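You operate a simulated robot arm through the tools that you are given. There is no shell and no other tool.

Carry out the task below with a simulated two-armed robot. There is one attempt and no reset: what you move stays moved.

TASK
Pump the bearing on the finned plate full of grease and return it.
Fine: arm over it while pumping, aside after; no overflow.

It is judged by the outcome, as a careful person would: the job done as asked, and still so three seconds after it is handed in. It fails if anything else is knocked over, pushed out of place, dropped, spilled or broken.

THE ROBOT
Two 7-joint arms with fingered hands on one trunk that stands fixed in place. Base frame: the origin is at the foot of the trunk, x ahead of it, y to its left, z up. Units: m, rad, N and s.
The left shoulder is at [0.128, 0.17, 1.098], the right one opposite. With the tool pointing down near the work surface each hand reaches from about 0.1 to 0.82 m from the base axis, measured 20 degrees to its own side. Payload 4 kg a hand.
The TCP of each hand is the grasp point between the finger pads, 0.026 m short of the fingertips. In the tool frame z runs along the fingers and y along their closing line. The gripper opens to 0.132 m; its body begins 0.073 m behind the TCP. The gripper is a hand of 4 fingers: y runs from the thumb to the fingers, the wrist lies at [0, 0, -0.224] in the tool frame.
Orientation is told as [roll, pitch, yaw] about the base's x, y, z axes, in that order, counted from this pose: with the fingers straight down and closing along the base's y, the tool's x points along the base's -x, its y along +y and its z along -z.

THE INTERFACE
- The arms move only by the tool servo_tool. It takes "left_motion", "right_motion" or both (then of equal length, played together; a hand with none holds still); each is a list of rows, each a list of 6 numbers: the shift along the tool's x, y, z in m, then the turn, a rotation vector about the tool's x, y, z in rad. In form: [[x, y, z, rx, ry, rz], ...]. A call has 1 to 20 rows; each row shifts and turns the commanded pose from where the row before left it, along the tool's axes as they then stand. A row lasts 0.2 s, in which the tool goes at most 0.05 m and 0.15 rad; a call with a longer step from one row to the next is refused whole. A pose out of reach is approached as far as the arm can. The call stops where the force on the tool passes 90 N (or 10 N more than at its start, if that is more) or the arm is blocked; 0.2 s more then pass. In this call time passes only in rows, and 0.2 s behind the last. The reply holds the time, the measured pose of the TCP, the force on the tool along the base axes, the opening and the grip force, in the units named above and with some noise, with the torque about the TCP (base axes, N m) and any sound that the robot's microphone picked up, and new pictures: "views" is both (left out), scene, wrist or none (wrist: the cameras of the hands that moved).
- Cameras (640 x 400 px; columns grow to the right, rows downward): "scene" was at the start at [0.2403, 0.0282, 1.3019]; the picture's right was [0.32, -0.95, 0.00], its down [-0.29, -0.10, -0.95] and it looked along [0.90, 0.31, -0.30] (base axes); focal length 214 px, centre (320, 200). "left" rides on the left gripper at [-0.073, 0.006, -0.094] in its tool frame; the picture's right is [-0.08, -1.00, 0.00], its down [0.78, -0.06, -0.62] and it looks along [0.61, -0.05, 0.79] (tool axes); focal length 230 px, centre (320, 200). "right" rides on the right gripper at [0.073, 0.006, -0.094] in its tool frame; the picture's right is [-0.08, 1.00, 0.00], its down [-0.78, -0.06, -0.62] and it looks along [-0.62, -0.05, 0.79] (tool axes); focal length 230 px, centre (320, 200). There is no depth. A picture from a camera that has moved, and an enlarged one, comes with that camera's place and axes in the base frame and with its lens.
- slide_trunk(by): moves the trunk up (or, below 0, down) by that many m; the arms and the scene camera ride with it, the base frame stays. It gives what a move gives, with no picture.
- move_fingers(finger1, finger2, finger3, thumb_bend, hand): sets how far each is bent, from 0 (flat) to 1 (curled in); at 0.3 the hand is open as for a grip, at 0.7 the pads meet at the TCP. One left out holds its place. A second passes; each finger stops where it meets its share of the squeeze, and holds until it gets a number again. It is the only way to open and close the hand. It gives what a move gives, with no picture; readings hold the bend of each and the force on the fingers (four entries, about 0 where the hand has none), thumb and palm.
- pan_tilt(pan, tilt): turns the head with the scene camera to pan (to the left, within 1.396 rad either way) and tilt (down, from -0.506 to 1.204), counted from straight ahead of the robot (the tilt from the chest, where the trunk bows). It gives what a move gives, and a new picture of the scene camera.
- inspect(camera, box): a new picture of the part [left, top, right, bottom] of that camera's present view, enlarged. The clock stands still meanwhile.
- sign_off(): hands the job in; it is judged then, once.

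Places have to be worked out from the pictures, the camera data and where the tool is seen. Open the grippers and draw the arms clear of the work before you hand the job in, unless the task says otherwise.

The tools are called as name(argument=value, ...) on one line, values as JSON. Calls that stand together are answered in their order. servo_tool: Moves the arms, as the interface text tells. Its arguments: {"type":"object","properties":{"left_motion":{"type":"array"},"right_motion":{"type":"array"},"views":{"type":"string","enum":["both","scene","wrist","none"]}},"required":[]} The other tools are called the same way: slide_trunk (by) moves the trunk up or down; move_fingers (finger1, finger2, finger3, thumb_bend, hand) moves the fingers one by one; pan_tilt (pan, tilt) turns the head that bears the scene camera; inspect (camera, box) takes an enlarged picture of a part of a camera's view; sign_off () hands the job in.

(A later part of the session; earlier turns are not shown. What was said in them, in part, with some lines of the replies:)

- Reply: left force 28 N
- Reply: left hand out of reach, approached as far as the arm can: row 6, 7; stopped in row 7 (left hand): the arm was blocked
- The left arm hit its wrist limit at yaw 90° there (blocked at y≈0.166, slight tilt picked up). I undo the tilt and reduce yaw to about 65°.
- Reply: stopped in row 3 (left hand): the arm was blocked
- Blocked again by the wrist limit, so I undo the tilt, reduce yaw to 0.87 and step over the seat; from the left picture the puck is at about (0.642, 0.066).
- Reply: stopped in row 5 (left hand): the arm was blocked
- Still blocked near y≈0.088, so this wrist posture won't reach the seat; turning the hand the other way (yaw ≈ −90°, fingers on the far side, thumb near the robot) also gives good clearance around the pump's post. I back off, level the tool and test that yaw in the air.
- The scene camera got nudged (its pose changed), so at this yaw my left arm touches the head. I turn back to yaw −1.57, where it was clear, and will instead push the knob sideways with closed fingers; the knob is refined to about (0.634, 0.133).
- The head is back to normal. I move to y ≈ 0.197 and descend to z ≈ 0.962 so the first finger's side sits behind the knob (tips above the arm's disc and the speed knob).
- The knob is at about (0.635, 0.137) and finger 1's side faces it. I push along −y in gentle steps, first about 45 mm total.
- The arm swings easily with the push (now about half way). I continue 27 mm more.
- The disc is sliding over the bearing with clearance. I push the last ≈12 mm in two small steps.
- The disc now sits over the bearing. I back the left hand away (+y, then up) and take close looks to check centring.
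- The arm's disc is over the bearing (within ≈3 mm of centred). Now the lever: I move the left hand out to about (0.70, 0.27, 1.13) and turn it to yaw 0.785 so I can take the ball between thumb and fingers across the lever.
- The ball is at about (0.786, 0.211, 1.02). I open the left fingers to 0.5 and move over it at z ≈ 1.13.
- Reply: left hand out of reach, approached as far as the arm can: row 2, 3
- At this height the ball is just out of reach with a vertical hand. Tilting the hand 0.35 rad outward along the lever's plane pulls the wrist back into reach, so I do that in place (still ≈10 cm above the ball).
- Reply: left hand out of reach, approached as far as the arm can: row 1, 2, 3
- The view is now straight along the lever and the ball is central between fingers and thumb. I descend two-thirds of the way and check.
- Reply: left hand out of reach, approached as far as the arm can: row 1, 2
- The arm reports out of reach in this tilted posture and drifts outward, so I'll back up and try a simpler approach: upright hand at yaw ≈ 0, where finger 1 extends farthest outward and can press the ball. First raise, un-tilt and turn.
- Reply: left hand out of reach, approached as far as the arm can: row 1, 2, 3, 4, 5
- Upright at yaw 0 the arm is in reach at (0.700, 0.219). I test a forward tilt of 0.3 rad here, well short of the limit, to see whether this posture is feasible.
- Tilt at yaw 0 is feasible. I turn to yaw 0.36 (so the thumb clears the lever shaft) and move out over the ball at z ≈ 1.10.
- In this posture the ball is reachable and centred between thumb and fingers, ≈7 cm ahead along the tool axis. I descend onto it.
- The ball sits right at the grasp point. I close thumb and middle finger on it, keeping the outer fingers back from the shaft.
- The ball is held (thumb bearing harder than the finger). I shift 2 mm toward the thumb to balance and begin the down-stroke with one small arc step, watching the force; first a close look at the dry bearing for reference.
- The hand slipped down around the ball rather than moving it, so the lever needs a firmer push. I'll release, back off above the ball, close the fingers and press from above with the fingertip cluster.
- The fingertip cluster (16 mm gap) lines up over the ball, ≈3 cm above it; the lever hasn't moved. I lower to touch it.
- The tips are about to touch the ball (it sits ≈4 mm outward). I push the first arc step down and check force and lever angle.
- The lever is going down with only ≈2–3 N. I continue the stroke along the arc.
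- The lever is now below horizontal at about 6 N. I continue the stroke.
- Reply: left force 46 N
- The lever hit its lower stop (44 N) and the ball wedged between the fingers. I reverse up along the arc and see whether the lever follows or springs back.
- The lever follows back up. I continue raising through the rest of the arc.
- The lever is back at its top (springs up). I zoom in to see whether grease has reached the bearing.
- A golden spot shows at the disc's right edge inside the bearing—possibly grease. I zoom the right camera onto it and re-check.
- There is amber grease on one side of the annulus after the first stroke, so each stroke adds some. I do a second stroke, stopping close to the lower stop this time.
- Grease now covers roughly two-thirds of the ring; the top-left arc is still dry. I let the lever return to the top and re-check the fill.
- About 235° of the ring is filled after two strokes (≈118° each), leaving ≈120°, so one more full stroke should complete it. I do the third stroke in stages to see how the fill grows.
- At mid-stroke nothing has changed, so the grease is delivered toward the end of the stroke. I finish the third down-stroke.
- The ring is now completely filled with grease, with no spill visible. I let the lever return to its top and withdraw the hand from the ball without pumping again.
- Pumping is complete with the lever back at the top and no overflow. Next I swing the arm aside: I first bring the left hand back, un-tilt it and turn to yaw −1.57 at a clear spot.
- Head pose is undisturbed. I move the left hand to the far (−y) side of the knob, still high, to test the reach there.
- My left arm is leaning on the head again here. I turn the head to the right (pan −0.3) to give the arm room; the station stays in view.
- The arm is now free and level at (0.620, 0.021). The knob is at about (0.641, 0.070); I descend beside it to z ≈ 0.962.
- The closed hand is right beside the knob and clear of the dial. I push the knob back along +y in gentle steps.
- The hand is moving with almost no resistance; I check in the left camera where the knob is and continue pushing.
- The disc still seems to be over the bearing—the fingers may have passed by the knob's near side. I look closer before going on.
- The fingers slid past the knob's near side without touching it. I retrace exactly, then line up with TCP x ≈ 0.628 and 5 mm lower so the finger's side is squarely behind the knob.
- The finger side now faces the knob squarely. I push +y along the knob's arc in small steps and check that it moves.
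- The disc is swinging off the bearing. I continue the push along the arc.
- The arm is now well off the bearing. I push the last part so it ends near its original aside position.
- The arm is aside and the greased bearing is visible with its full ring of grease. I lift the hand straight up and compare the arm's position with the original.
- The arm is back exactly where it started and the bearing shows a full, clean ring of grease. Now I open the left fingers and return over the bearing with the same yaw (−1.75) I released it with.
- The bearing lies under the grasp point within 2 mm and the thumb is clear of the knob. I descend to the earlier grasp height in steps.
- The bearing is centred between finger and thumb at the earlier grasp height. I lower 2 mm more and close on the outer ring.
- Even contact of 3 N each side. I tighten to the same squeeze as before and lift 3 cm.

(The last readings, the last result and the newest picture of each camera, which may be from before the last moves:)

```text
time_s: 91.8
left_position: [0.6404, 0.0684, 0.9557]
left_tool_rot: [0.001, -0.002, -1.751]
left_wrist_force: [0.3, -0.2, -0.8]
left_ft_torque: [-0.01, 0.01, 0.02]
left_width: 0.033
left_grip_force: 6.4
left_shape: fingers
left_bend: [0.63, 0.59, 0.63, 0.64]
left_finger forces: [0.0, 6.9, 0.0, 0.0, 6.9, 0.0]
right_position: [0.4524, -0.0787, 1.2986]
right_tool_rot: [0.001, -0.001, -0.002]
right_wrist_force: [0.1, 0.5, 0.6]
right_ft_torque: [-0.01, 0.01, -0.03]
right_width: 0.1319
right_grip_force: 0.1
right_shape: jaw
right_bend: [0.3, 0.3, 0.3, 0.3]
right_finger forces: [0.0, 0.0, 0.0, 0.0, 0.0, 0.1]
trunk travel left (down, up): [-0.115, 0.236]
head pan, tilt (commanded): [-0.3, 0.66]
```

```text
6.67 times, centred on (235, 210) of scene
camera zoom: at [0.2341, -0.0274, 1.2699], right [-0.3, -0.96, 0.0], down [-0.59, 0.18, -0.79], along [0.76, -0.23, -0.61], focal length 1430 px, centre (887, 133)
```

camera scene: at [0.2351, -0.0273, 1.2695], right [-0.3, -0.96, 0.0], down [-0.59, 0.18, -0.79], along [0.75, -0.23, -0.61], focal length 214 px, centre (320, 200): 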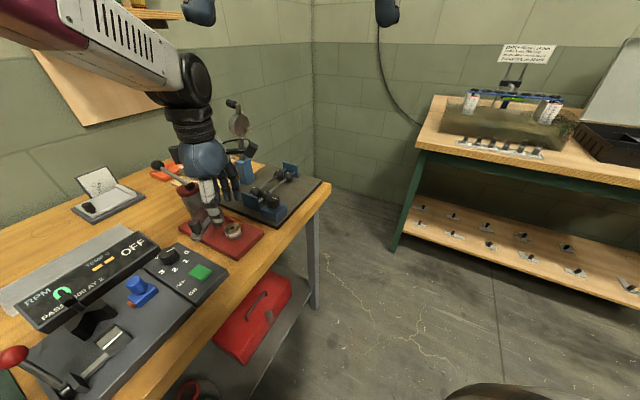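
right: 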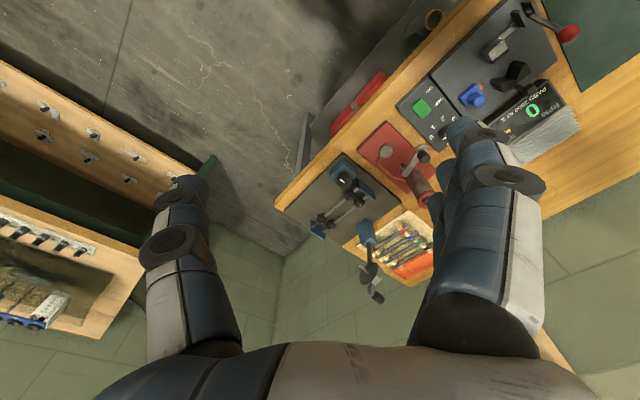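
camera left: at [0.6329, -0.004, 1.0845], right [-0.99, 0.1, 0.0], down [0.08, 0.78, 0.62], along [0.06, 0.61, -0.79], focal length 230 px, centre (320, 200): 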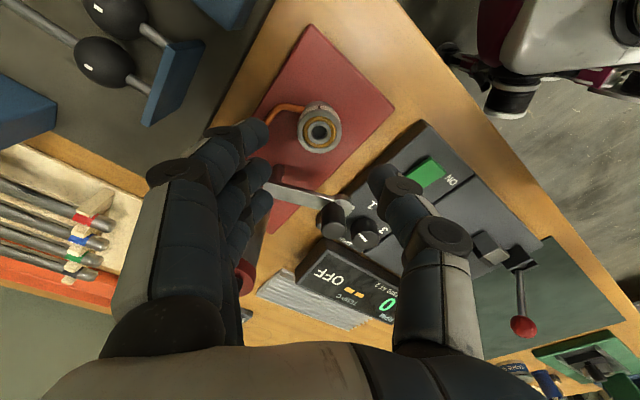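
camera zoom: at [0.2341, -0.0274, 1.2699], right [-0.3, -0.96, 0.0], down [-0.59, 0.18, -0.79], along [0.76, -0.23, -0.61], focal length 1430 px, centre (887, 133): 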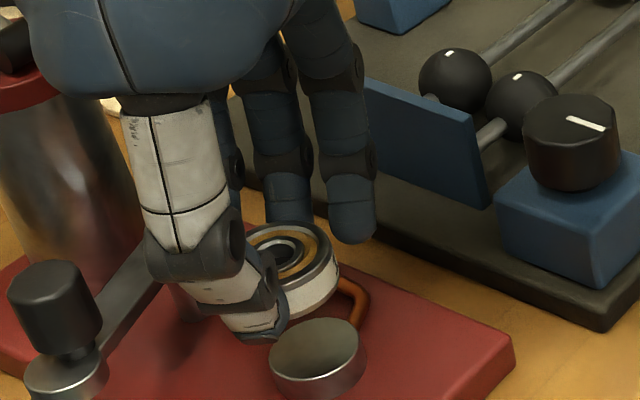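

The greased bearing is held level with the seat left clean. I raise it well above the lever and carry it toward (0.70, 0.27).

servo_tool(left_motion=[[0, 0, -0.043, 0, 0, 0], [0, 0, -0.043, 0, 0, 0], [0, 0, -0.043, 0, 0, 0], [0, 0, -0.043, 0, 0, 0], [0.0415, 0.0046, 0, 0, 0, 0], [0.0415, 0.0046, 0, 0, 0, 0], [0.0415, 0.0046, 0, 0, 0, 0], [0.0415, 0.0046, 0, 0, 0, 0], [0.0415, 0.0046, 0, 0, 0, 0]], views="both")

```text
time_s: 93.8
left_position: [0.6991, 0.2706, 1.1251]
left_tool_rot: [0.001, -0.002, -1.751]
left_wrist_force: [0.2, 0.6, -0.3]
left_ft_torque: [-0.05, 0.04, 0.01]
left_width: 0.0332
left_grip_force: 6.3
left_shape: fingers
left_bend: [0.63, 0.59, 0.63, 0.64]
left_finger forces: [0.0, 6.7, 0.0, 0.1, 6.7, 0.0]
right_position: [0.4543, -0.078, 1.2988]
right_tool_rot: [0.0, 0.0, -0.001]
right_wrist_force: [-0.1, -0.3, 1.0]
right_ft_torque: [-0.03, 0.02, 0.01]
right_width: 0.1319
right_grip_force: 0.0
right_shape: jaw
right_bend: [0.3, 0.3, 0.3, 0.3]
right_finger forces: [0.1, 0.0, 0.0, 0.1, 0.1, 0.0]
trunk travel left (down, up): [-0.115, 0.236]
head pan, tilt (commanded): [-0.3, 0.66]
camera scene: at [0.2352, -0.0267, 1.2695], right [-0.3, -0.96, 0.0], down [-0.59, 0.18, -0.79], along [0.75, -0.23, -0.61], focal length 214 px, centre (320, 200)
camera left: at [0.6926, 0.1972, 1.219], right [-0.99, 0.1, 0.0], down [0.08, 0.78, 0.62], along [0.06, 0.61, -0.79], focal length 230 px, centre (320, 200)
```

scene: 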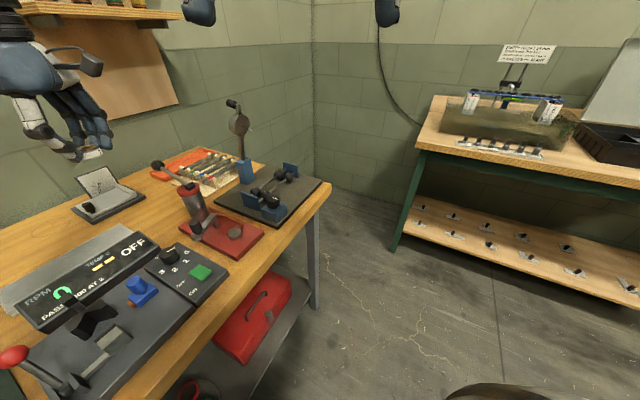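
left: 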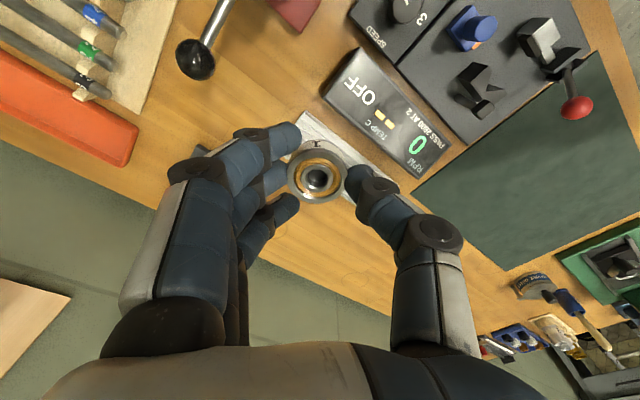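

Bearing secure at (0.70, 0.27, 1.125). I turn the hand back to yaw 0.785, the orientation in which I picked the bearing up.

servo_tool(left_motion=[[0, 0, 0, 0, 0, -0.141], [0, 0, 0, 0, 0, -0.141], [0, 0, 0, 0, 0, -0.141], [0, 0, 0, 0, 0, -0.141], [0, 0, 0, 0, 0, -0.141], [0, 0, 0, 0, 0, -0.141], [0, 0, 0, 0, 0, -0.141], [0, 0, 0, 0, 0, -0.141], [0, 0, 0, 0, 0, -0.141], [0, 0, 0, 0, 0, -0.141], [0, 0, 0, 0, 0, -0.141], [0, 0, 0, 0, 0, -0.141], [0, 0, 0, 0, 0, -0.141], [0, 0, 0, 0, 0, -0.141], [0, 0, 0, 0, 0, -0.141], [0, 0, 0, 0, 0, -0.141], [0, 0, 0, 0, 0, -0.141], [0, 0, 0, 0, 0, -0.139]], views="wrist")

pan_tilt(pan=0.34, tilt=0.66)

```text
time_s: 97.6
left_position: [0.6999, 0.2683, 1.1264]
left_tool_rot: [-0.002, 0.001, 0.788]
left_wrist_force: [0.2, 0.8, -0.7]
left_ft_torque: [-0.02, 0.0, 0.04]
left_width: 0.0332
left_grip_force: 6.6
left_shape: fingers
left_bend: [0.63, 0.59, 0.63, 0.64]
left_finger forces: [0.0, 6.7, 0.0, 0.1, 6.7, 0.2]
right_position: [0.454, -0.0792, 1.2996]
right_tool_rot: [0.0, 0.001, -0.003]
right_wrist_force: [0.6, -0.7, -0.1]
right_ft_torque: [0.01, 0.01, -0.04]
right_width: 0.1316
right_grip_force: 0.1
right_shape: jaw
right_bend: [0.3, 0.3, 0.3, 0.3]
right_finger forces: [0.0, 0.0, 0.1, 0.0, 0.0, 0.0]
trunk travel left (down, up): [-0.115, 0.236]
head pan, tilt (commanded): [-0.3, 0.66]
camera left: at [0.7467, 0.3245, 1.2202], right [0.76, -0.65, 0.0], down [-0.51, -0.6, 0.62], along [-0.4, -0.47, -0.79], focal length 230 px, centre (320, 200)
```

left: 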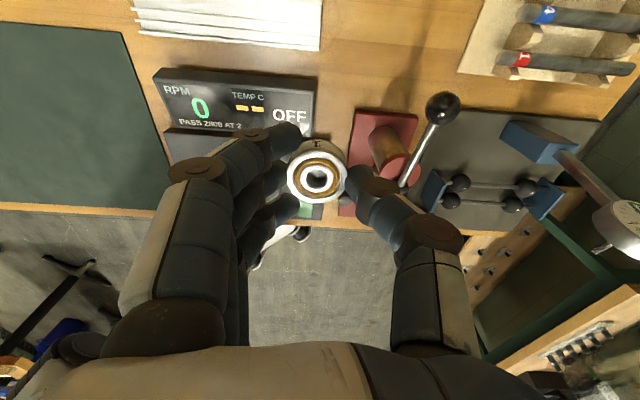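

```text
time_s: 98.6
left_position: [0.6994, 0.2692, 1.1254]
left_tool_rot: [-0.002, 0.001, 0.784]
left_wrist_force: [0.7, 0.4, -0.5]
left_ft_torque: [0.01, -0.01, 0.0]
left_width: 0.0333
left_grip_force: 6.3
left_shape: fingers
left_bend: [0.63, 0.59, 0.63, 0.64]
left_finger forces: [0.0, 6.7, 0.0, 0.0, 6.7, 0.0]
right_position: [0.4526, -0.0794, 1.298]
right_tool_rot: [-0.001, 0.0, -0.002]
right_wrist_force: [0.9, 0.2, 0.7]
right_ft_torque: [0.0, 0.01, -0.02]
right_width: 0.132
right_grip_force: 0.1
right_shape: jaw
right_bend: [0.3, 0.3, 0.3, 0.3]
right_finger forces: [0.0, 0.0, 0.0, 0.0, 0.0, 0.0]
trunk travel left (down, up): [-0.115, 0.236]
head pan, tilt (commanded): [0.34, 0.66]
camera scene: at [0.2335, 0.027, 1.2697], right [0.33, -0.94, 0.0], down [-0.58, -0.2, -0.79], along [0.74, 0.26, -0.61], focal length 214 px, centre (320, 200)
```

scene: 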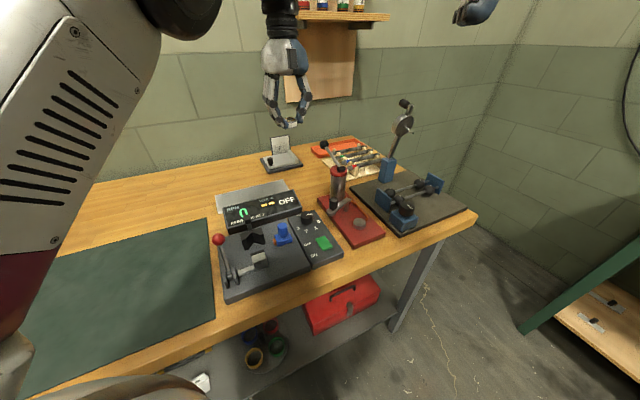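

The bearing is steady in the hand. I move over its original spot on the finned plate and come down to z ≈ 0.96.

servo_tool(left_motion=[[-0.0401, 0.0201, 0, 0, 0, 0], [-0.0401, 0.0201, 0, 0, 0, 0], [0, 0, 0.0415, 0, 0, 0], [0, 0, 0.0415, 0, 0, 0], [0, 0, 0.0415, 0, 0, 0], [0, 0, 0.0415, 0, 0, 0]], views="both")

inspect(camera="left", box=[220, 60, 420, 220])

inspect(camera="scene", box=[240, 130, 320, 200])

```text
time_s: 100.0
left_position: [0.7275, 0.3536, 0.9588]
left_tool_rot: [-0.003, 0.001, 0.784]
left_wrist_force: [0.6, 0.6, -0.6]
left_ft_torque: [-0.02, -0.01, -0.01]
left_width: 0.0335
left_grip_force: 6.7
left_shape: fingers
left_bend: [0.63, 0.59, 0.63, 0.64]
left_finger forces: [0.0, 6.5, 0.0, 0.1, 6.6, 0.1]
right_position: [0.4536, -0.0788, 1.2981]
right_tool_rot: [0.001, 0.0, -0.001]
right_wrist_force: [0.0, 0.1, 0.3]
right_ft_torque: [0.02, 0.0, -0.01]
right_width: 0.1319
right_grip_force: 0.1
right_shape: jaw
right_bend: [0.3, 0.3, 0.3, 0.3]
right_finger forces: [0.0, 0.0, 0.1, 0.0, 0.0, 0.0]
trunk travel left (down, up): [-0.115, 0.236]
head pan, tilt (commanded): [0.34, 0.66]
camera scene: at [0.2345, 0.0274, 1.2693], right [0.33, -0.94, 0.0], down [-0.58, -0.2, -0.79], along [0.74, 0.26, -0.61], focal length 214 px, centre (320, 200)
camera left: at [0.7751, 0.4085, 1.0529], right [0.76, -0.65, 0.0], down [-0.51, -0.6, 0.62], along [-0.4, -0.47, -0.79], focal length 230 px, centre (320, 200)
```

scene: 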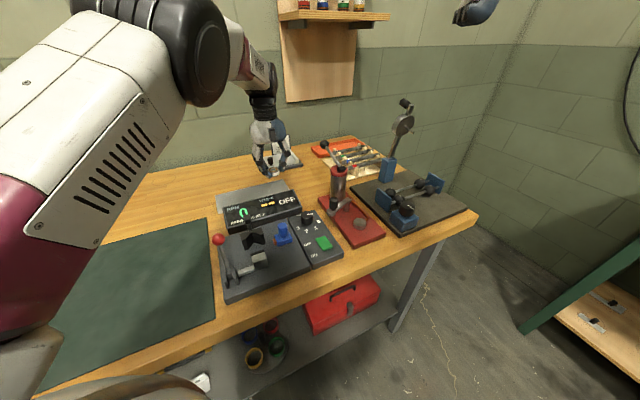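
left: 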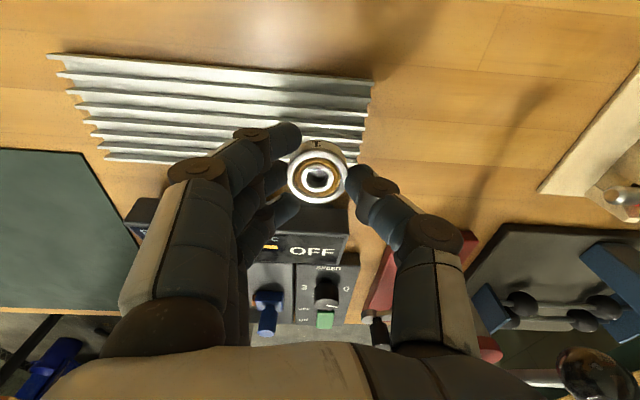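

```text
2.50 times, centred on (320, 140) of left
camera zoom: at [0.7751, 0.4085, 1.0529], right [0.76, -0.65, 0.0], down [-0.51, -0.6, 0.62], along [-0.4, -0.47, -0.79], focal length 575 px, centre (320, 350)
```

zoom: 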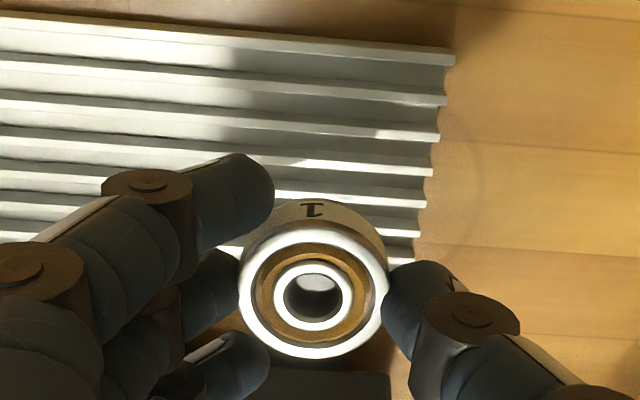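

```text
5.71 times, centred on (280, 165) of scene
camera zoom: at [0.2345, 0.0274, 1.2693], right [0.33, -0.94, 0.0], down [-0.58, -0.2, -0.79], along [0.74, 0.26, -0.61], focal length 1226 px, centre (549, 400)
```

zoom: 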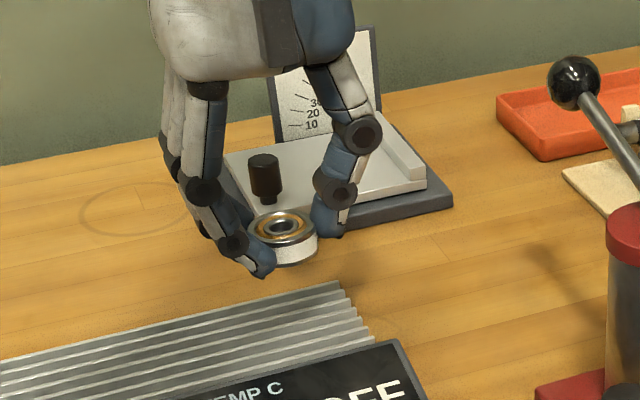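

Position matches the pick-up spot to within a millimetre. I lower 40 mm, then approach contact in small steps.

servo_tool(left_motion=[[-0.0003, 0, 0.02, 0, 0, 0], [-0.0003, 0, 0.02, 0, 0, 0]], views="none")

inspect(camera="scene", box=[250, 155, 310, 195])

inspect(camera="left", box=[220, 60, 420, 220])

```text
time_s: 100.6
left_position: [0.7267, 0.3533, 0.9195]
left_tool_rot: [-0.002, 0.002, 0.784]
left_wrist_force: [-0.7, -0.4, -0.6]
left_ft_torque: [0.0, -0.04, 0.0]
left_width: 0.0329
left_grip_force: 6.6
left_shape: fingers
left_bend: [0.63, 0.59, 0.63, 0.64]
left_finger forces: [0.0, 6.6, 0.1, 0.0, 6.5, 0.1]
right_position: [0.453, -0.0783, 1.2984]
right_tool_rot: [0.0, 0.0, -0.002]
right_wrist_force: [0.1, 0.5, -1.0]
right_ft_torque: [-0.01, -0.05, -0.01]
right_width: 0.1317
right_grip_force: 0.0
right_shape: jaw
right_bend: [0.3, 0.3, 0.3, 0.3]
right_finger forces: [0.0, 0.0, 0.0, 0.0, 0.0, 0.0]
trunk travel left (down, up): [-0.115, 0.236]
head pan, tilt (commanded): [0.34, 0.66]
```

```text
10.00 times, centred on (280, 175) of scene
camera zoom: at [0.2336, 0.0271, 1.2696], right [0.33, -0.94, 0.0], down [-0.58, -0.2, -0.79], along [0.74, 0.26, -0.61], focal length 2145 px, centre (720, 450)
```

zoom: 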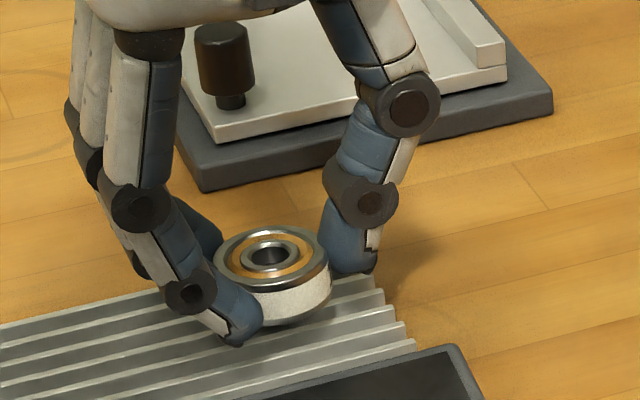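

```text
2.50 times, centred on (320, 140) of left
camera zoom: at [0.7756, 0.4086, 1.0136], right [0.76, -0.65, 0.0], down [-0.51, -0.6, 0.62], along [-0.4, -0.47, -0.79], focal length 575 px, centre (320, 350)
```

zoom: 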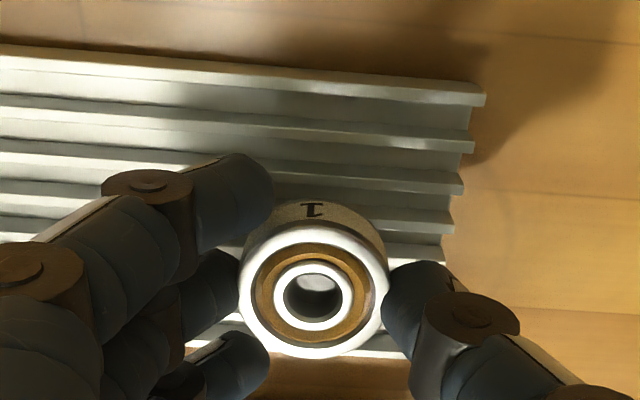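

About 8 mm to go; the plate hasn't moved. I lower in 4 mm then smaller steps, watching the force.

servo_tool(left_motion=[[0, 0, 0.005, 0, 0, 0]], views="none")

servo_tool(left_motion=[[0, 0, 0.002, 0, 0, 0]], views="none")

inspect(camera="scene", box=[250, 155, 310, 195])

```text
time_s: 101.0
left_position: [0.7291, 0.3537, 0.9136]
left_tool_rot: [-0.001, 0.002, 0.783]
left_wrist_force: [-0.3, -0.1, -0.2]
left_ft_torque: [0.01, 0.0, -0.01]
left_width: 0.0331
left_grip_force: 6.6
left_shape: fingers
left_bend: [0.63, 0.59, 0.63, 0.64]
left_finger forces: [0.1, 6.6, 0.0, 0.1, 6.6, 0.1]
right_position: [0.4542, -0.079, 1.2997]
right_tool_rot: [-0.001, 0.0, -0.001]
right_wrist_force: [-0.4, 0.6, -0.2]
right_ft_torque: [0.02, 0.01, -0.01]
right_width: 0.132
right_grip_force: 0.0
right_shape: jaw
right_bend: [0.3, 0.3, 0.3, 0.3]
right_finger forces: [0.0, 0.1, 0.1, 0.0, 0.1, 0.0]
trunk travel left (down, up): [-0.115, 0.236]
head pan, tilt (commanded): [0.34, 0.66]
```

```text
time_s: 101.4
left_position: [0.7274, 0.3541, 0.9109]
left_tool_rot: [-0.003, 0.003, 0.783]
left_wrist_force: [0.0, 0.7, -1.4]
left_ft_torque: [0.0, -0.02, -0.02]
left_width: 0.0331
left_grip_force: 7.0
left_shape: fingers
left_bend: [0.63, 0.59, 0.63, 0.64]
left_finger forces: [0.0, 6.5, 0.0, 0.1, 6.6, 0.0]
right_position: [0.4531, -0.0792, 1.2995]
right_tool_rot: [0.001, 0.001, -0.001]
right_wrist_force: [0.1, -0.2, 0.2]
right_ft_torque: [0.0, 0.0, 0.0]
right_width: 0.1318
right_grip_force: 0.2
right_shape: jaw
right_bend: [0.3, 0.3, 0.3, 0.3]
right_finger forces: [0.1, 0.0, 0.1, 0.0, 0.1, 0.1]
trunk travel left (down, up): [-0.115, 0.236]
head pan, tilt (commanded): [0.34, 0.66]
```

```text
10.00 times, centred on (280, 175) of scene
camera zoom: at [0.2337, 0.0271, 1.2696], right [0.33, -0.94, 0.0], down [-0.58, -0.2, -0.79], along [0.74, 0.26, -0.61], focal length 2145 px, centre (720, 450)
```

zoom: 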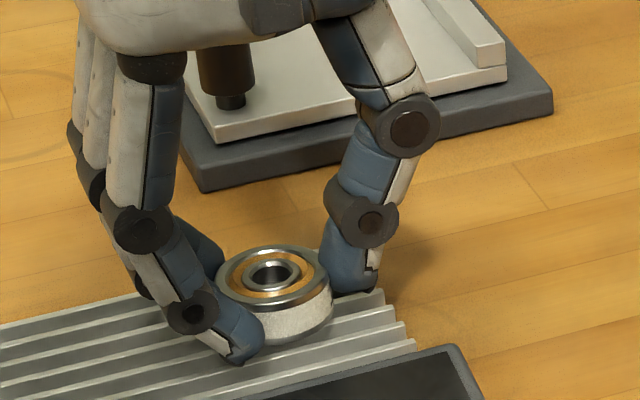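

No contact yet. Comparing with the resting picture the bearing is still a few mm high, so I continue down in 2 mm steps.

servo_tool(left_motion=[[0, 0, 0.002, 0, 0, 0]], views="none")

servo_tool(left_motion=[[0, 0, 0.0015, 0, 0, 0]], views="none")

inspect(camera="scene", box=[250, 155, 310, 195])

```text
time_s: 101.8
left_position: [0.7275, 0.3553, 0.9105]
left_tool_rot: [-0.002, 0.001, 0.784]
left_wrist_force: [0.4, -0.5, -0.7]
left_ft_torque: [0.03, 0.01, 0.01]
left_width: 0.0332
left_grip_force: 6.4
left_shape: fingers
left_bend: [0.63, 0.59, 0.63, 0.64]
left_finger forces: [0.0, 6.6, 0.0, 0.0, 6.6, 0.0]
right_position: [0.4539, -0.0789, 1.2991]
right_tool_rot: [0.0, 0.001, -0.002]
right_wrist_force: [0.4, -0.1, -0.2]
right_ft_torque: [-0.01, -0.01, 0.01]
right_width: 0.1317
right_grip_force: 0.0
right_shape: jaw
right_bend: [0.3, 0.3, 0.3, 0.3]
right_finger forces: [0.0, 0.0, 0.0, 0.0, 0.0, 0.0]
trunk travel left (down, up): [-0.115, 0.236]
head pan, tilt (commanded): [0.34, 0.66]
```

```text
time_s: 102.2
left_position: [0.727, 0.3544, 0.9081]
left_tool_rot: [-0.003, 0.003, 0.785]
left_wrist_force: [-0.2, -0.2, -0.1]
left_ft_torque: [-0.01, -0.01, 0.05]
left_width: 0.0332
left_grip_force: 6.4
left_shape: fingers
left_bend: [0.63, 0.59, 0.63, 0.64]
left_finger forces: [0.0, 6.6, 0.0, 0.1, 6.6, 0.0]
right_position: [0.454, -0.0794, 1.2984]
right_tool_rot: [-0.001, 0.0, -0.002]
right_wrist_force: [0.4, -0.1, -0.2]
right_ft_torque: [-0.03, 0.01, 0.01]
right_width: 0.1321
right_grip_force: 0.1
right_shape: jaw
right_bend: [0.3, 0.3, 0.3, 0.3]
right_finger forces: [0.1, 0.0, 0.0, 0.0, 0.0, 0.1]
trunk travel left (down, up): [-0.115, 0.236]
head pan, tilt (commanded): [0.34, 0.66]
```

```text
10.00 times, centred on (280, 175) of scene
camera zoom: at [0.2336, 0.0271, 1.2697], right [0.33, -0.94, 0.0], down [-0.58, -0.2, -0.79], along [0.74, 0.26, -0.61], focal length 2145 px, centre (720, 450)
```

zoom: 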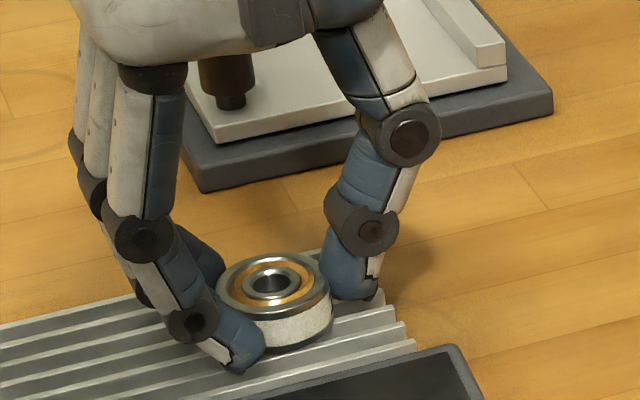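

Nearly there (≈2 mm). I continue with 1 mm steps until the force shows contact.

servo_tool(left_motion=[[0, 0, 0.0012, 0, 0, 0]], views="none")

servo_tool(left_motion=[[0, 0, 0.001, 0, 0, 0]], views="none")

inspect(camera="scene", box=[250, 155, 310, 195])

inspect(camera="left", box=[220, 60, 420, 220])

```text
time_s: 102.6
left_position: [0.729, 0.354, 0.9088]
left_tool_rot: [0.0, 0.0, 0.784]
left_wrist_force: [0.0, -0.5, 0.4]
left_ft_torque: [0.03, -0.02, 0.03]
left_width: 0.0333
left_grip_force: 6.9
left_shape: fingers
left_bend: [0.63, 0.59, 0.63, 0.64]
left_finger forces: [0.0, 6.8, 0.1, 0.0, 6.9, 0.0]
right_position: [0.4533, -0.0784, 1.3004]
right_tool_rot: [-0.001, -0.002, -0.002]
right_wrist_force: [-0.5, 1.3, 0.1]
right_ft_torque: [0.01, 0.0, 0.03]
right_width: 0.1318
right_grip_force: 0.2
right_shape: jaw
right_bend: [0.3, 0.3, 0.3, 0.3]
right_finger forces: [0.0, 0.0, 0.1, 0.0, 0.1, 0.0]
trunk travel left (down, up): [-0.115, 0.236]
head pan, tilt (commanded): [0.34, 0.66]
```

```text
time_s: 103.0
left_position: [0.7286, 0.3544, 0.9074]
left_tool_rot: [-0.002, -0.001, 0.783]
left_wrist_force: [-0.4, 0.3, 1.8]
left_ft_torque: [0.04, 0.04, -0.01]
left_width: 0.0331
left_grip_force: 7.0
left_shape: fingers
left_bend: [0.63, 0.59, 0.63, 0.64]
left_finger forces: [0.1, 7.4, 0.0, 0.1, 7.0, 0.1]
right_position: [0.4523, -0.0782, 1.2989]
right_tool_rot: [0.0, -0.002, -0.002]
right_wrist_force: [-0.1, -0.9, 0.1]
right_ft_torque: [-0.02, 0.01, 0.02]
right_width: 0.1322
right_grip_force: 0.1
right_shape: jaw
right_bend: [0.3, 0.3, 0.3, 0.3]
right_finger forces: [0.0, 0.0, 0.0, 0.1, 0.1, 0.1]
trunk travel left (down, up): [-0.115, 0.236]
head pan, tilt (commanded): [0.34, 0.66]
```

```text
10.00 times, centred on (280, 175) of scene
camera zoom: at [0.2331, 0.027, 1.2699], right [0.33, -0.94, 0.0], down [-0.58, -0.2, -0.79], along [0.74, 0.26, -0.61], focal length 2145 px, centre (720, 450)
```

zoom: 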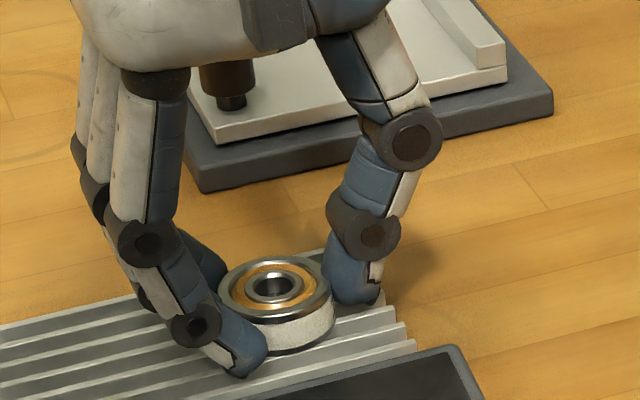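

```text
2.50 times, centred on (320, 140) of left
camera zoom: at [0.7757, 0.4091, 1.0018], right [0.76, -0.65, 0.0], down [-0.51, -0.6, 0.62], along [-0.4, -0.47, -0.79], focal length 575 px, centre (320, 350)
```

zoom: 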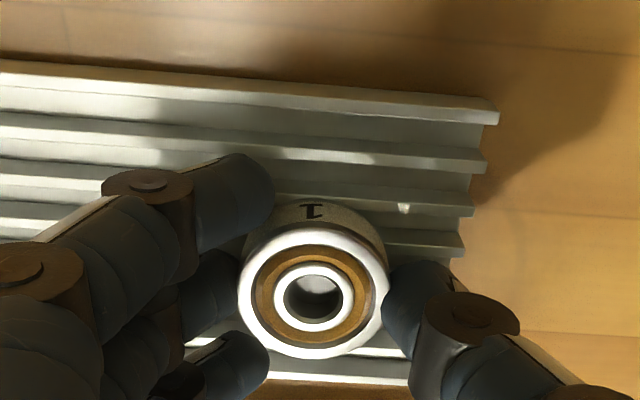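

Contact (≈2 N), but the bearing sits ≈3 mm left of its original spot because of the shift in the grasp. I lift 3 mm, shift 2.8 mm toward the thumb, and set it down again.

servo_tool(left_motion=[[0, 0, -0.003, 0, 0, 0], [0, -0.0028, 0, 0, 0, 0], [0, 0, 0.002, 0, 0, 0], [0, 0, 0.001, 0, 0, 0]], views="none")

inspect(camera="scene", box=[250, 155, 310, 195])

```text
time_s: 104.0
left_position: [0.7294, 0.3524, 0.9073]
left_tool_rot: [-0.001, -0.001, 0.783]
left_wrist_force: [0.1, -1.6, 2.0]
left_ft_torque: [0.02, -0.01, 0.03]
left_width: 0.0331
left_grip_force: 7.6
left_shape: fingers
left_bend: [0.63, 0.6, 0.63, 0.64]
left_finger forces: [0.0, 7.3, 0.0, 0.0, 7.5, 0.0]
right_position: [0.4533, -0.0786, 1.2993]
right_tool_rot: [-0.001, -0.003, -0.002]
right_wrist_force: [-0.3, 0.7, -0.2]
right_ft_torque: [-0.01, 0.01, 0.0]
right_width: 0.1318
right_grip_force: 0.1
right_shape: jaw
right_bend: [0.3, 0.3, 0.3, 0.3]
right_finger forces: [0.1, 0.1, 0.1, 0.0, 0.0, 0.0]
trunk travel left (down, up): [-0.115, 0.236]
head pan, tilt (commanded): [0.34, 0.66]
```

```text
10.00 times, centred on (280, 175) of scene
camera zoom: at [0.2332, 0.027, 1.2699], right [0.33, -0.94, 0.0], down [-0.58, -0.2, -0.79], along [0.74, 0.26, -0.61], focal length 2145 px, centre (720, 450)
```

zoom: 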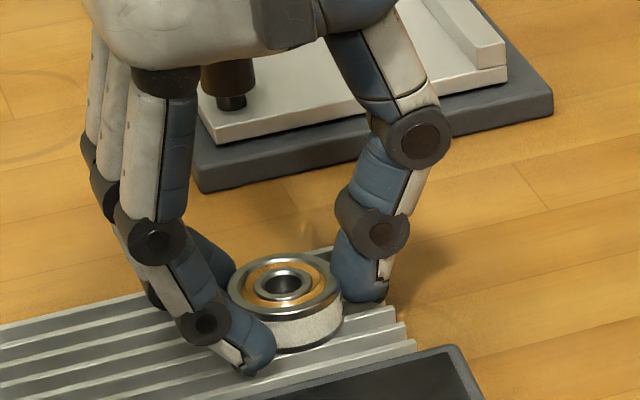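

The bearing is now at its original place with light contact. I relax the grip evenly first, then open just enough to free it.

move_fingers(hand="left", finger2=0.62, thumb_bend=0.64)

move_fingers(hand="left", finger1=0.59, finger2=0.57, finger3=0.59, thumb_bend=0.57)

inspect(camera="scene", box=[250, 155, 310, 195])

inspect(camera="left", box=[220, 60, 420, 220])

```text
time_s: 105.0
left_position: [0.7303, 0.3517, 0.9074]
left_tool_rot: [-0.001, 0.0, 0.783]
left_wrist_force: [1.0, -0.6, 3.2]
left_ft_torque: [-0.02, 0.01, 0.01]
left_width: 0.0335
left_grip_force: 3.4
left_shape: fingers
left_bend: [0.63, 0.59, 0.63, 0.63]
left_finger forces: [0.0, 3.2, 0.0, 0.0, 4.0, 0.1]
right_position: [0.4529, -0.079, 1.2995]
right_tool_rot: [-0.001, -0.002, -0.001]
right_wrist_force: [0.5, -0.5, 0.0]
right_ft_torque: [-0.01, -0.01, 0.01]
right_width: 0.1322
right_grip_force: 0.0
right_shape: jaw
right_bend: [0.3, 0.3, 0.3, 0.3]
right_finger forces: [0.0, 0.0, 0.0, 0.0, 0.0, 0.0]
trunk travel left (down, up): [-0.115, 0.236]
head pan, tilt (commanded): [0.34, 0.66]
```

```text
time_s: 106.0
left_position: [0.7306, 0.3517, 0.9064]
left_tool_rot: [-0.001, -0.001, 0.784]
left_wrist_force: [-1.1, -0.4, 1.1]
left_ft_torque: [0.01, 0.09, -0.01]
left_width: 0.0462
left_grip_force: 1.0
left_shape: fingers
left_bend: [0.59, 0.57, 0.59, 0.56]
left_finger forces: [0.0, 1.3, 0.0, 0.0, 0.0, 0.0]
right_position: [0.4536, -0.0796, 1.2989]
right_tool_rot: [-0.001, 0.0, -0.002]
right_wrist_force: [0.0, -0.7, 0.5]
right_ft_torque: [-0.04, -0.02, 0.01]
right_width: 0.1317
right_grip_force: 0.1
right_shape: jaw
right_bend: [0.3, 0.3, 0.3, 0.3]
right_finger forces: [0.0, 0.0, 0.0, 0.0, 0.0, 0.0]
trunk travel left (down, up): [-0.115, 0.236]
head pan, tilt (commanded): [0.34, 0.66]
```

```text
10.00 times, centred on (280, 175) of scene
camera zoom: at [0.2333, 0.0269, 1.2697], right [0.33, -0.94, 0.0], down [-0.58, -0.2, -0.79], along [0.74, 0.26, -0.61], focal length 2145 px, centre (720, 450)
```

zoom: 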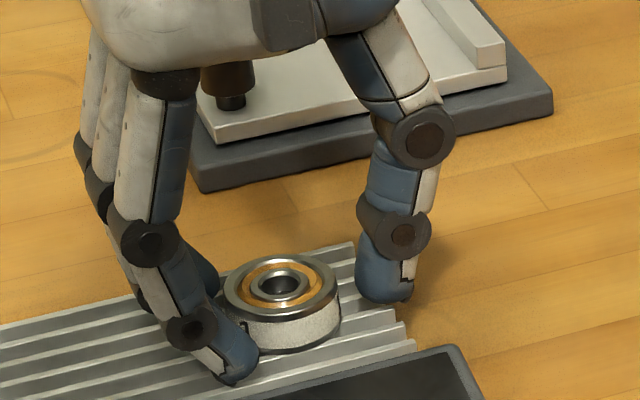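

```text
2.50 times, centred on (320, 140) of left
camera zoom: at [0.7777, 0.4072, 1.0009], right [0.76, -0.65, 0.0], down [-0.51, -0.6, 0.62], along [-0.4, -0.47, -0.79], focal length 575 px, centre (320, 350)
```

zoom: 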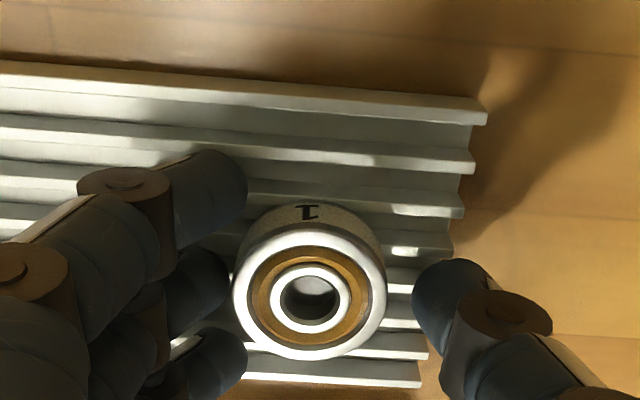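

The bearing rests at its original spot; the middle finger still grazes it, so I open a little more and then lift straight up.

move_fingers(hand="left", finger1=0.57, finger2=0.53, finger3=0.57, thumb_bend=0.55)

servo_tool(left_motion=[[0, 0, -0.008, 0, 0, 0], [0, 0, -0.02, 0, 0, 0], [0, 0, -0.04, 0, 0, 0], [0, 0, -0.045, 0, 0, 0], [0, 0, -0.045, 0, 0, 0]], views="both")

inspect(camera="scene", box=[250, 155, 310, 195])

inspect(camera="left", box=[250, 60, 390, 160])

```text
time_s: 107.0
left_position: [0.7292, 0.3525, 0.9065]
left_tool_rot: [-0.002, 0.0, 0.784]
left_wrist_force: [0.1, -0.2, 2.2]
left_ft_torque: [0.05, 0.03, -0.01]
left_width: 0.0521
left_grip_force: 1.2
left_shape: fingers
left_bend: [0.56, 0.54, 0.56, 0.55]
left_finger forces: [0.0, 2.5, 0.0, 0.1, 0.0, 0.0]
right_position: [0.4535, -0.0801, 1.3001]
right_tool_rot: [0.001, 0.0, -0.002]
right_wrist_force: [-0.3, 0.3, 0.3]
right_ft_torque: [0.0, -0.03, -0.06]
right_width: 0.132
right_grip_force: 0.0
right_shape: jaw
right_bend: [0.3, 0.3, 0.3, 0.3]
right_finger forces: [0.0, 0.0, 0.0, 0.0, 0.0, 0.0]
trunk travel left (down, up): [-0.115, 0.236]
head pan, tilt (commanded): [0.34, 0.66]
```

```text
time_s: 108.2
left_position: [0.7283, 0.3532, 1.0651]
left_tool_rot: [-0.001, 0.001, 0.782]
left_wrist_force: [0.0, -0.2, 0.1]
left_ft_torque: [0.01, -0.04, -0.03]
left_width: 0.0523
left_grip_force: 0.0
left_shape: fingers
left_bend: [0.56, 0.53, 0.56, 0.55]
left_finger forces: [0.1, 0.0, 0.0, 0.1, 0.0, 0.0]
right_position: [0.4531, -0.0793, 1.3005]
right_tool_rot: [0.0, -0.001, -0.002]
right_wrist_force: [0.2, -0.6, -0.6]
right_ft_torque: [0.0, -0.03, -0.01]
right_width: 0.1319
right_grip_force: 0.2
right_shape: jaw
right_bend: [0.3, 0.3, 0.3, 0.3]
right_finger forces: [0.0, 0.0, 0.1, 0.1, 0.0, 0.0]
trunk travel left (down, up): [-0.115, 0.236]
head pan, tilt (commanded): [0.34, 0.66]
camera scene: at [0.2328, 0.0269, 1.2699], right [0.33, -0.94, 0.0], down [-0.58, -0.2, -0.79], along [0.75, 0.26, -0.61], focal length 214 px, centre (320, 200)
camera left: at [0.7769, 0.4081, 1.1603], right [0.76, -0.65, 0.0], down [-0.51, -0.6, 0.62], along [-0.4, -0.47, -0.79], focal length 230 px, centre (320, 200)
```

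scene: 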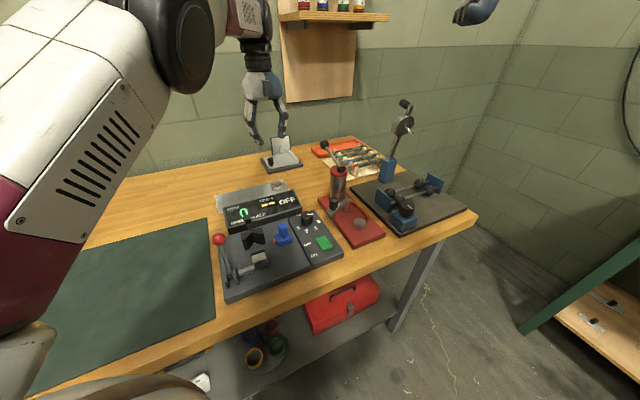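
left: 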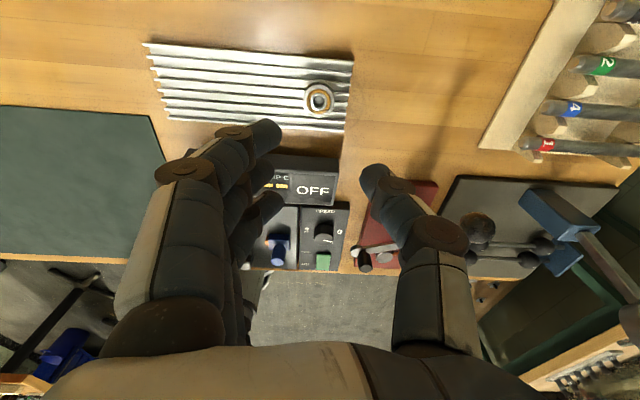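

```text
10.00 times, centred on (280, 175) of scene
camera zoom: at [0.2328, 0.0269, 1.2699], right [0.33, -0.94, 0.0], down [-0.58, -0.2, -0.79], along [0.75, 0.26, -0.61], focal length 2145 px, centre (720, 450)
```

zoom: 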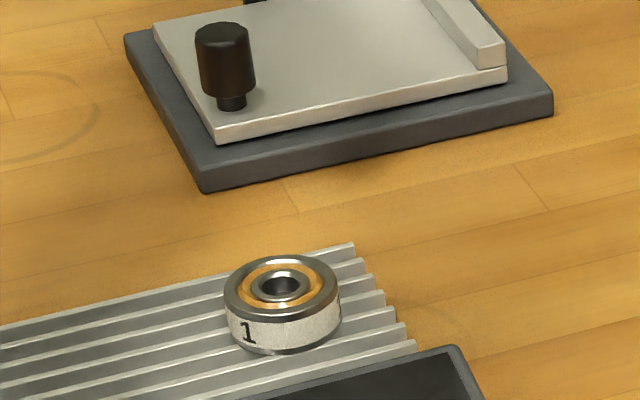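

```text
4.00 times, centred on (320, 110) of left
camera zoom: at [0.7769, 0.4081, 1.1603], right [0.76, -0.65, 0.0], down [-0.51, -0.6, 0.62], along [-0.4, -0.47, -0.79], focal length 920 px, centre (320, 560)
```

zoom: 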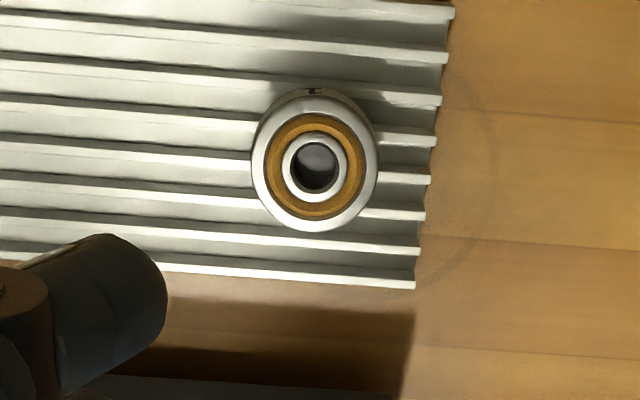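

The bearing is back on the finned plate in its original place, label and all, with a full ring of grease. I raise and withdraw the left arm and open the hand.

servo_tool(left_motion=[[0, 0, -0.04, 0, 0, 0], [0, 0, -0.04, 0, 0, 0], [0, 0, -0.04, 0, 0, 0], [0.035, 0.01, 0, 0, 0, 0.1305], [0.035, 0.01, 0, 0, 0, 0.1305], [0.035, 0.01, 0, 0, 0, 0.1305], [0.035, 0.01, -0.01, 0, 0, 0.1305], [0.035, 0.005, -0.02, 0, 0, 0.1305], [0.035, 0.0, -0.02, 0, 0, 0.1305], [0.04, 0.0, -0.02, 0, 0, 0], [0.04, 0.0, -0.02, 0, 0, 0], [0.02, 0.0, -0.02, 0, 0, 0]], views="both")

move_fingers(hand="left", finger1=0.3, finger2=0.3, finger3=0.3, thumb_bend=0.3)

inspect(camera="scene", box=[300, 120, 420, 260])

inspect(camera="scene", box=[200, 130, 320, 230])

inspect(camera="right", box=[370, 120, 450, 190])

```text
time_s: 110.8
left_position: [0.4851, 0.3633, 1.3054]
left_tool_rot: [-0.014, -0.006, 0.005]
left_wrist_force: [-0.4, 0.1, 0.0]
left_ft_torque: [0.01, 0.02, -0.03]
left_width: 0.0529
left_grip_force: 0.1
left_shape: fingers
left_bend: [0.56, 0.53, 0.56, 0.55]
left_finger forces: [0.0, 0.1, 0.0, 0.0, 0.0, 0.0]
left hand out of reach, approached as far as the arm can: row 2, 3, 4, 5, 6, 7
right_position: [0.452, -0.0789, 1.3005]
right_tool_rot: [0.0, -0.002, -0.001]
right_wrist_force: [0.0, 0.7, 0.1]
right_ft_torque: [-0.03, -0.01, 0.01]
right_width: 0.132
right_grip_force: 0.0
right_shape: jaw
right_bend: [0.3, 0.3, 0.3, 0.3]
right_finger forces: [0.0, 0.0, 0.1, 0.0, 0.0, 0.0]
trunk travel left (down, up): [-0.115, 0.236]
head pan, tilt (commanded): [0.34, 0.66]
camera scene: at [0.2354, 0.0215, 1.2737], right [0.26, -0.97, 0.0], down [-0.56, -0.15, -0.82], along [0.79, 0.21, -0.58], focal length 214 px, centre (320, 200)
camera left: at [0.5569, 0.3699, 1.4], right [0.08, -1.0, 0.02], down [-0.79, -0.06, 0.61], along [-0.61, -0.06, -0.79], focal length 230 px, centre (320, 200)
```

scene: 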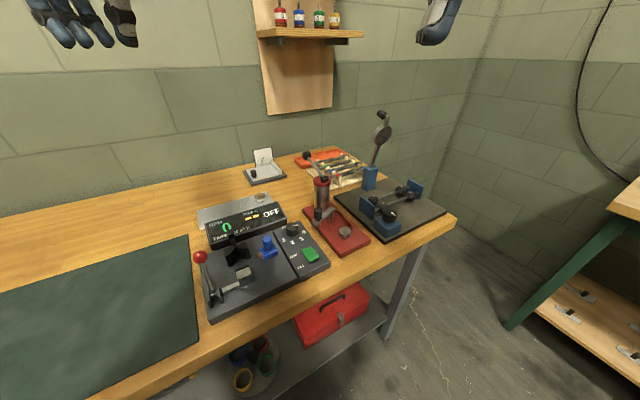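
left: 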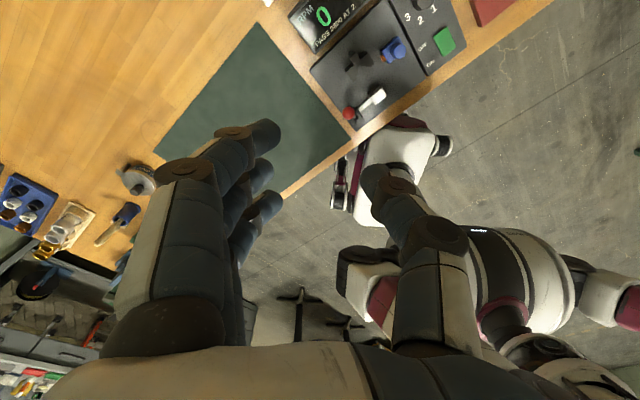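

```text
time_s: 111.8
left_position: [0.4868, 0.3632, 1.3036]
left_tool_rot: [-0.01, 0.0, 0.007]
left_wrist_force: [0.1, -0.3, 0.5]
left_ft_torque: [0.0, 0.04, 0.02]
left_width: 0.1355
left_grip_force: 0.1
left_shape: fingers
left_bend: [0.3, 0.3, 0.3, 0.3]
left_finger forces: [0.0, 0.0, 0.1, 0.0, 0.0, 0.0]
right_position: [0.4533, -0.0787, 1.2991]
right_tool_rot: [-0.001, -0.002, -0.001]
right_wrist_force: [0.9, 0.0, -0.1]
right_ft_torque: [-0.01, 0.01, -0.03]
right_width: 0.1319
right_grip_force: 0.0
right_shape: jaw
right_bend: [0.3, 0.3, 0.3, 0.3]
right_finger forces: [0.1, 0.1, 0.0, 0.0, 0.1, 0.1]
trunk travel left (down, up): [-0.115, 0.236]
head pan, tilt (commanded): [0.34, 0.66]
```

```text
2.86 times, centred on (360, 190) of scene
camera zoom: at [0.2367, 0.0206, 1.273], right [0.26, -0.97, 0.0], down [-0.56, -0.15, -0.81], along [0.79, 0.21, -0.58], focal length 613 px, centre (206, 229)
```

zoom: 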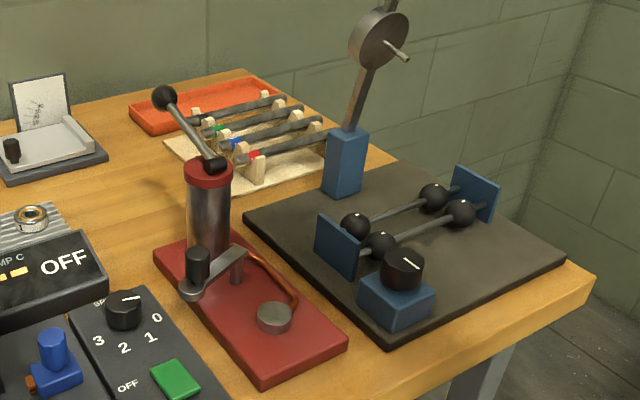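

```text
4.00 times, centred on (260, 180) of scene
camera zoom: at [0.2367, 0.0206, 1.273], right [0.26, -0.97, 0.0], down [-0.56, -0.15, -0.81], along [0.79, 0.21, -0.58], focal length 858 px, centre (560, 280)
```

zoom: 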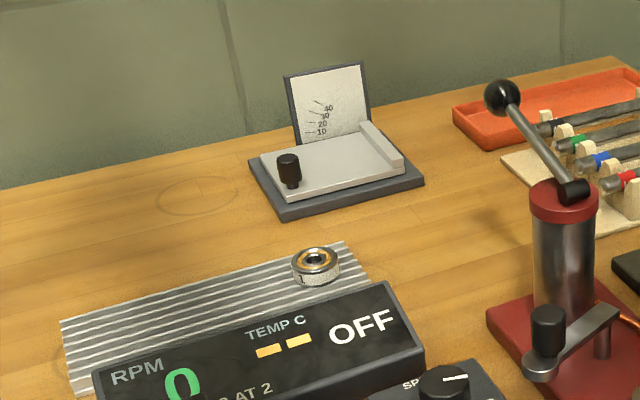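

```text
5.71 times, centred on (410, 155) of right
camera zoom: at [0.3796, -0.0734, 1.3927], right [0.08, 1.0, 0.0], down [0.78, -0.06, 0.62], along [0.62, -0.05, -0.79], focal length 1315 px, centre (-194, 457)
```

zoom: 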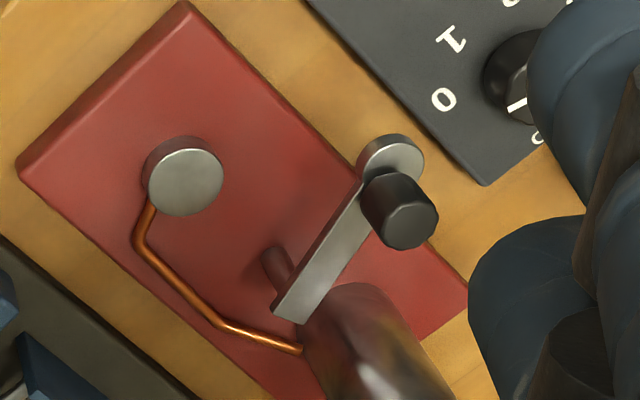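

Everything on the bench is in place: seat clean, arm aside, lever up, bearing back. The left arm is still leaning lightly on the head, so I move it to its starting pose before handing in.

servo_tool(left_motion=[[0.019, 0.017, -0.004, 0.004, 0, 0.002], [0.019, 0.017, -0.004, 0.003, 0, 0.002], [0.019, 0.016, -0.003, 0.003, 0, 0.002]], views="both")

inspect(camera="scene", box=[250, 155, 310, 195])

```text
time_s: 112.6
left_position: [0.4293, 0.4078, 1.3153]
left_tool_rot: [-0.013, -0.002, -0.004]
left_wrist_force: [-0.8, -0.1, -0.7]
left_ft_torque: [-0.02, -0.04, 0.0]
left_width: 0.1358
left_grip_force: 0.2
left_shape: fingers
left_bend: [0.3, 0.3, 0.3, 0.3]
left_finger forces: [0.0, 0.0, 0.0, 0.0, 0.0, 0.0]
right_position: [0.4529, -0.0793, 1.2992]
right_tool_rot: [-0.001, 0.0, -0.001]
right_wrist_force: [0.1, 0.5, -0.1]
right_ft_torque: [0.0, -0.01, 0.0]
right_width: 0.1321
right_grip_force: 0.0
right_shape: jaw
right_bend: [0.3, 0.3, 0.3, 0.3]
right_finger forces: [0.0, 0.0, 0.1, 0.0, 0.0, 0.0]
trunk travel left (down, up): [-0.115, 0.236]
head pan, tilt (commanded): [0.34, 0.66]
camera scene: at [0.2329, 0.0274, 1.2699], right [0.33, -0.94, 0.0], down [-0.58, -0.2, -0.79], along [0.75, 0.26, -0.61], focal length 214 px, centre (320, 200)
camera left: at [0.5027, 0.414, 1.4103], right [0.07, -1.0, 0.01], down [-0.78, -0.05, 0.62], along [-0.62, -0.06, -0.79], focal length 230 px, centre (320, 200)
```

scene: 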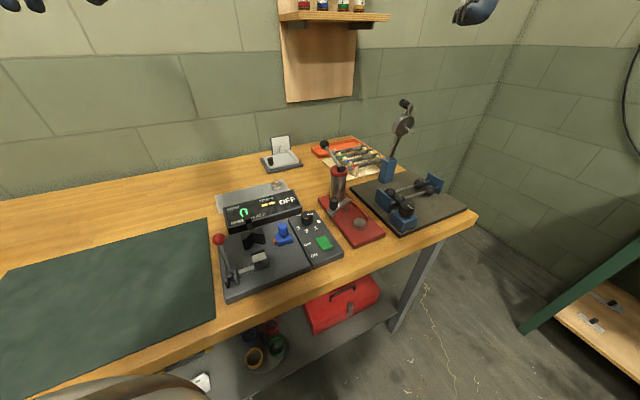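
left: 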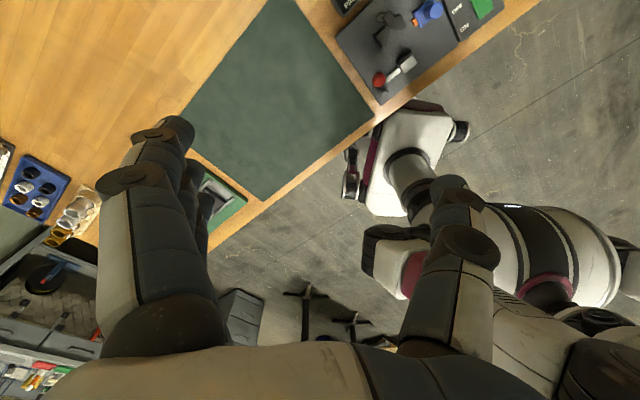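

```text
10.00 times, centred on (280, 175) of scene
camera zoom: at [0.2329, 0.0274, 1.2699], right [0.33, -0.94, 0.0], down [-0.58, -0.2, -0.79], along [0.75, 0.26, -0.61], focal length 2145 px, centre (720, 450)
```

zoom: 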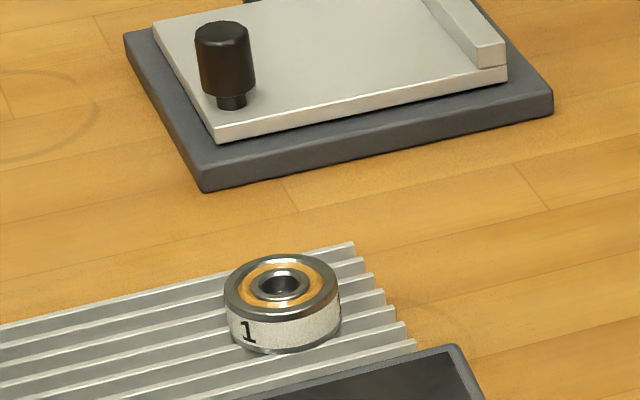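

Both arms are clear and open, and the head is free. The bearing sits full of grease at its original place on the finned plate, the swing arm is aside, and nothing is spilled or moved. I hand the job in.

sign_off()

```text
The job is handed in.
```

The bearing is greased full and back on the finned plate, within about a millimetre of where it started and facing the same way. I've handed the job in and have not been shown the judgement.

- **Pumping:** it took three full lever strokes with the pump's arm over the bearing. The ring went from dry to completely filled, and no grease showed outside it or on the seat.
- **Arm:** it was 2–3 mm past centre over the bearing while pumping, and is now back at its original aside position.
- **Lever:** it has sprung back up to its resting position.
- **Extra contacts:**
  - My left fingertips briefly pressed on the fins at about 26 N while reaching for the bearing; the plate did not move.
  - My left arm leaned on the robot's own head a few times; the head is back to normal.
  - The lever met its lower stop at about 44 N on the first stroke.

Nothing on the bench was knocked over or shifted, and both hands are open and clear of the work.
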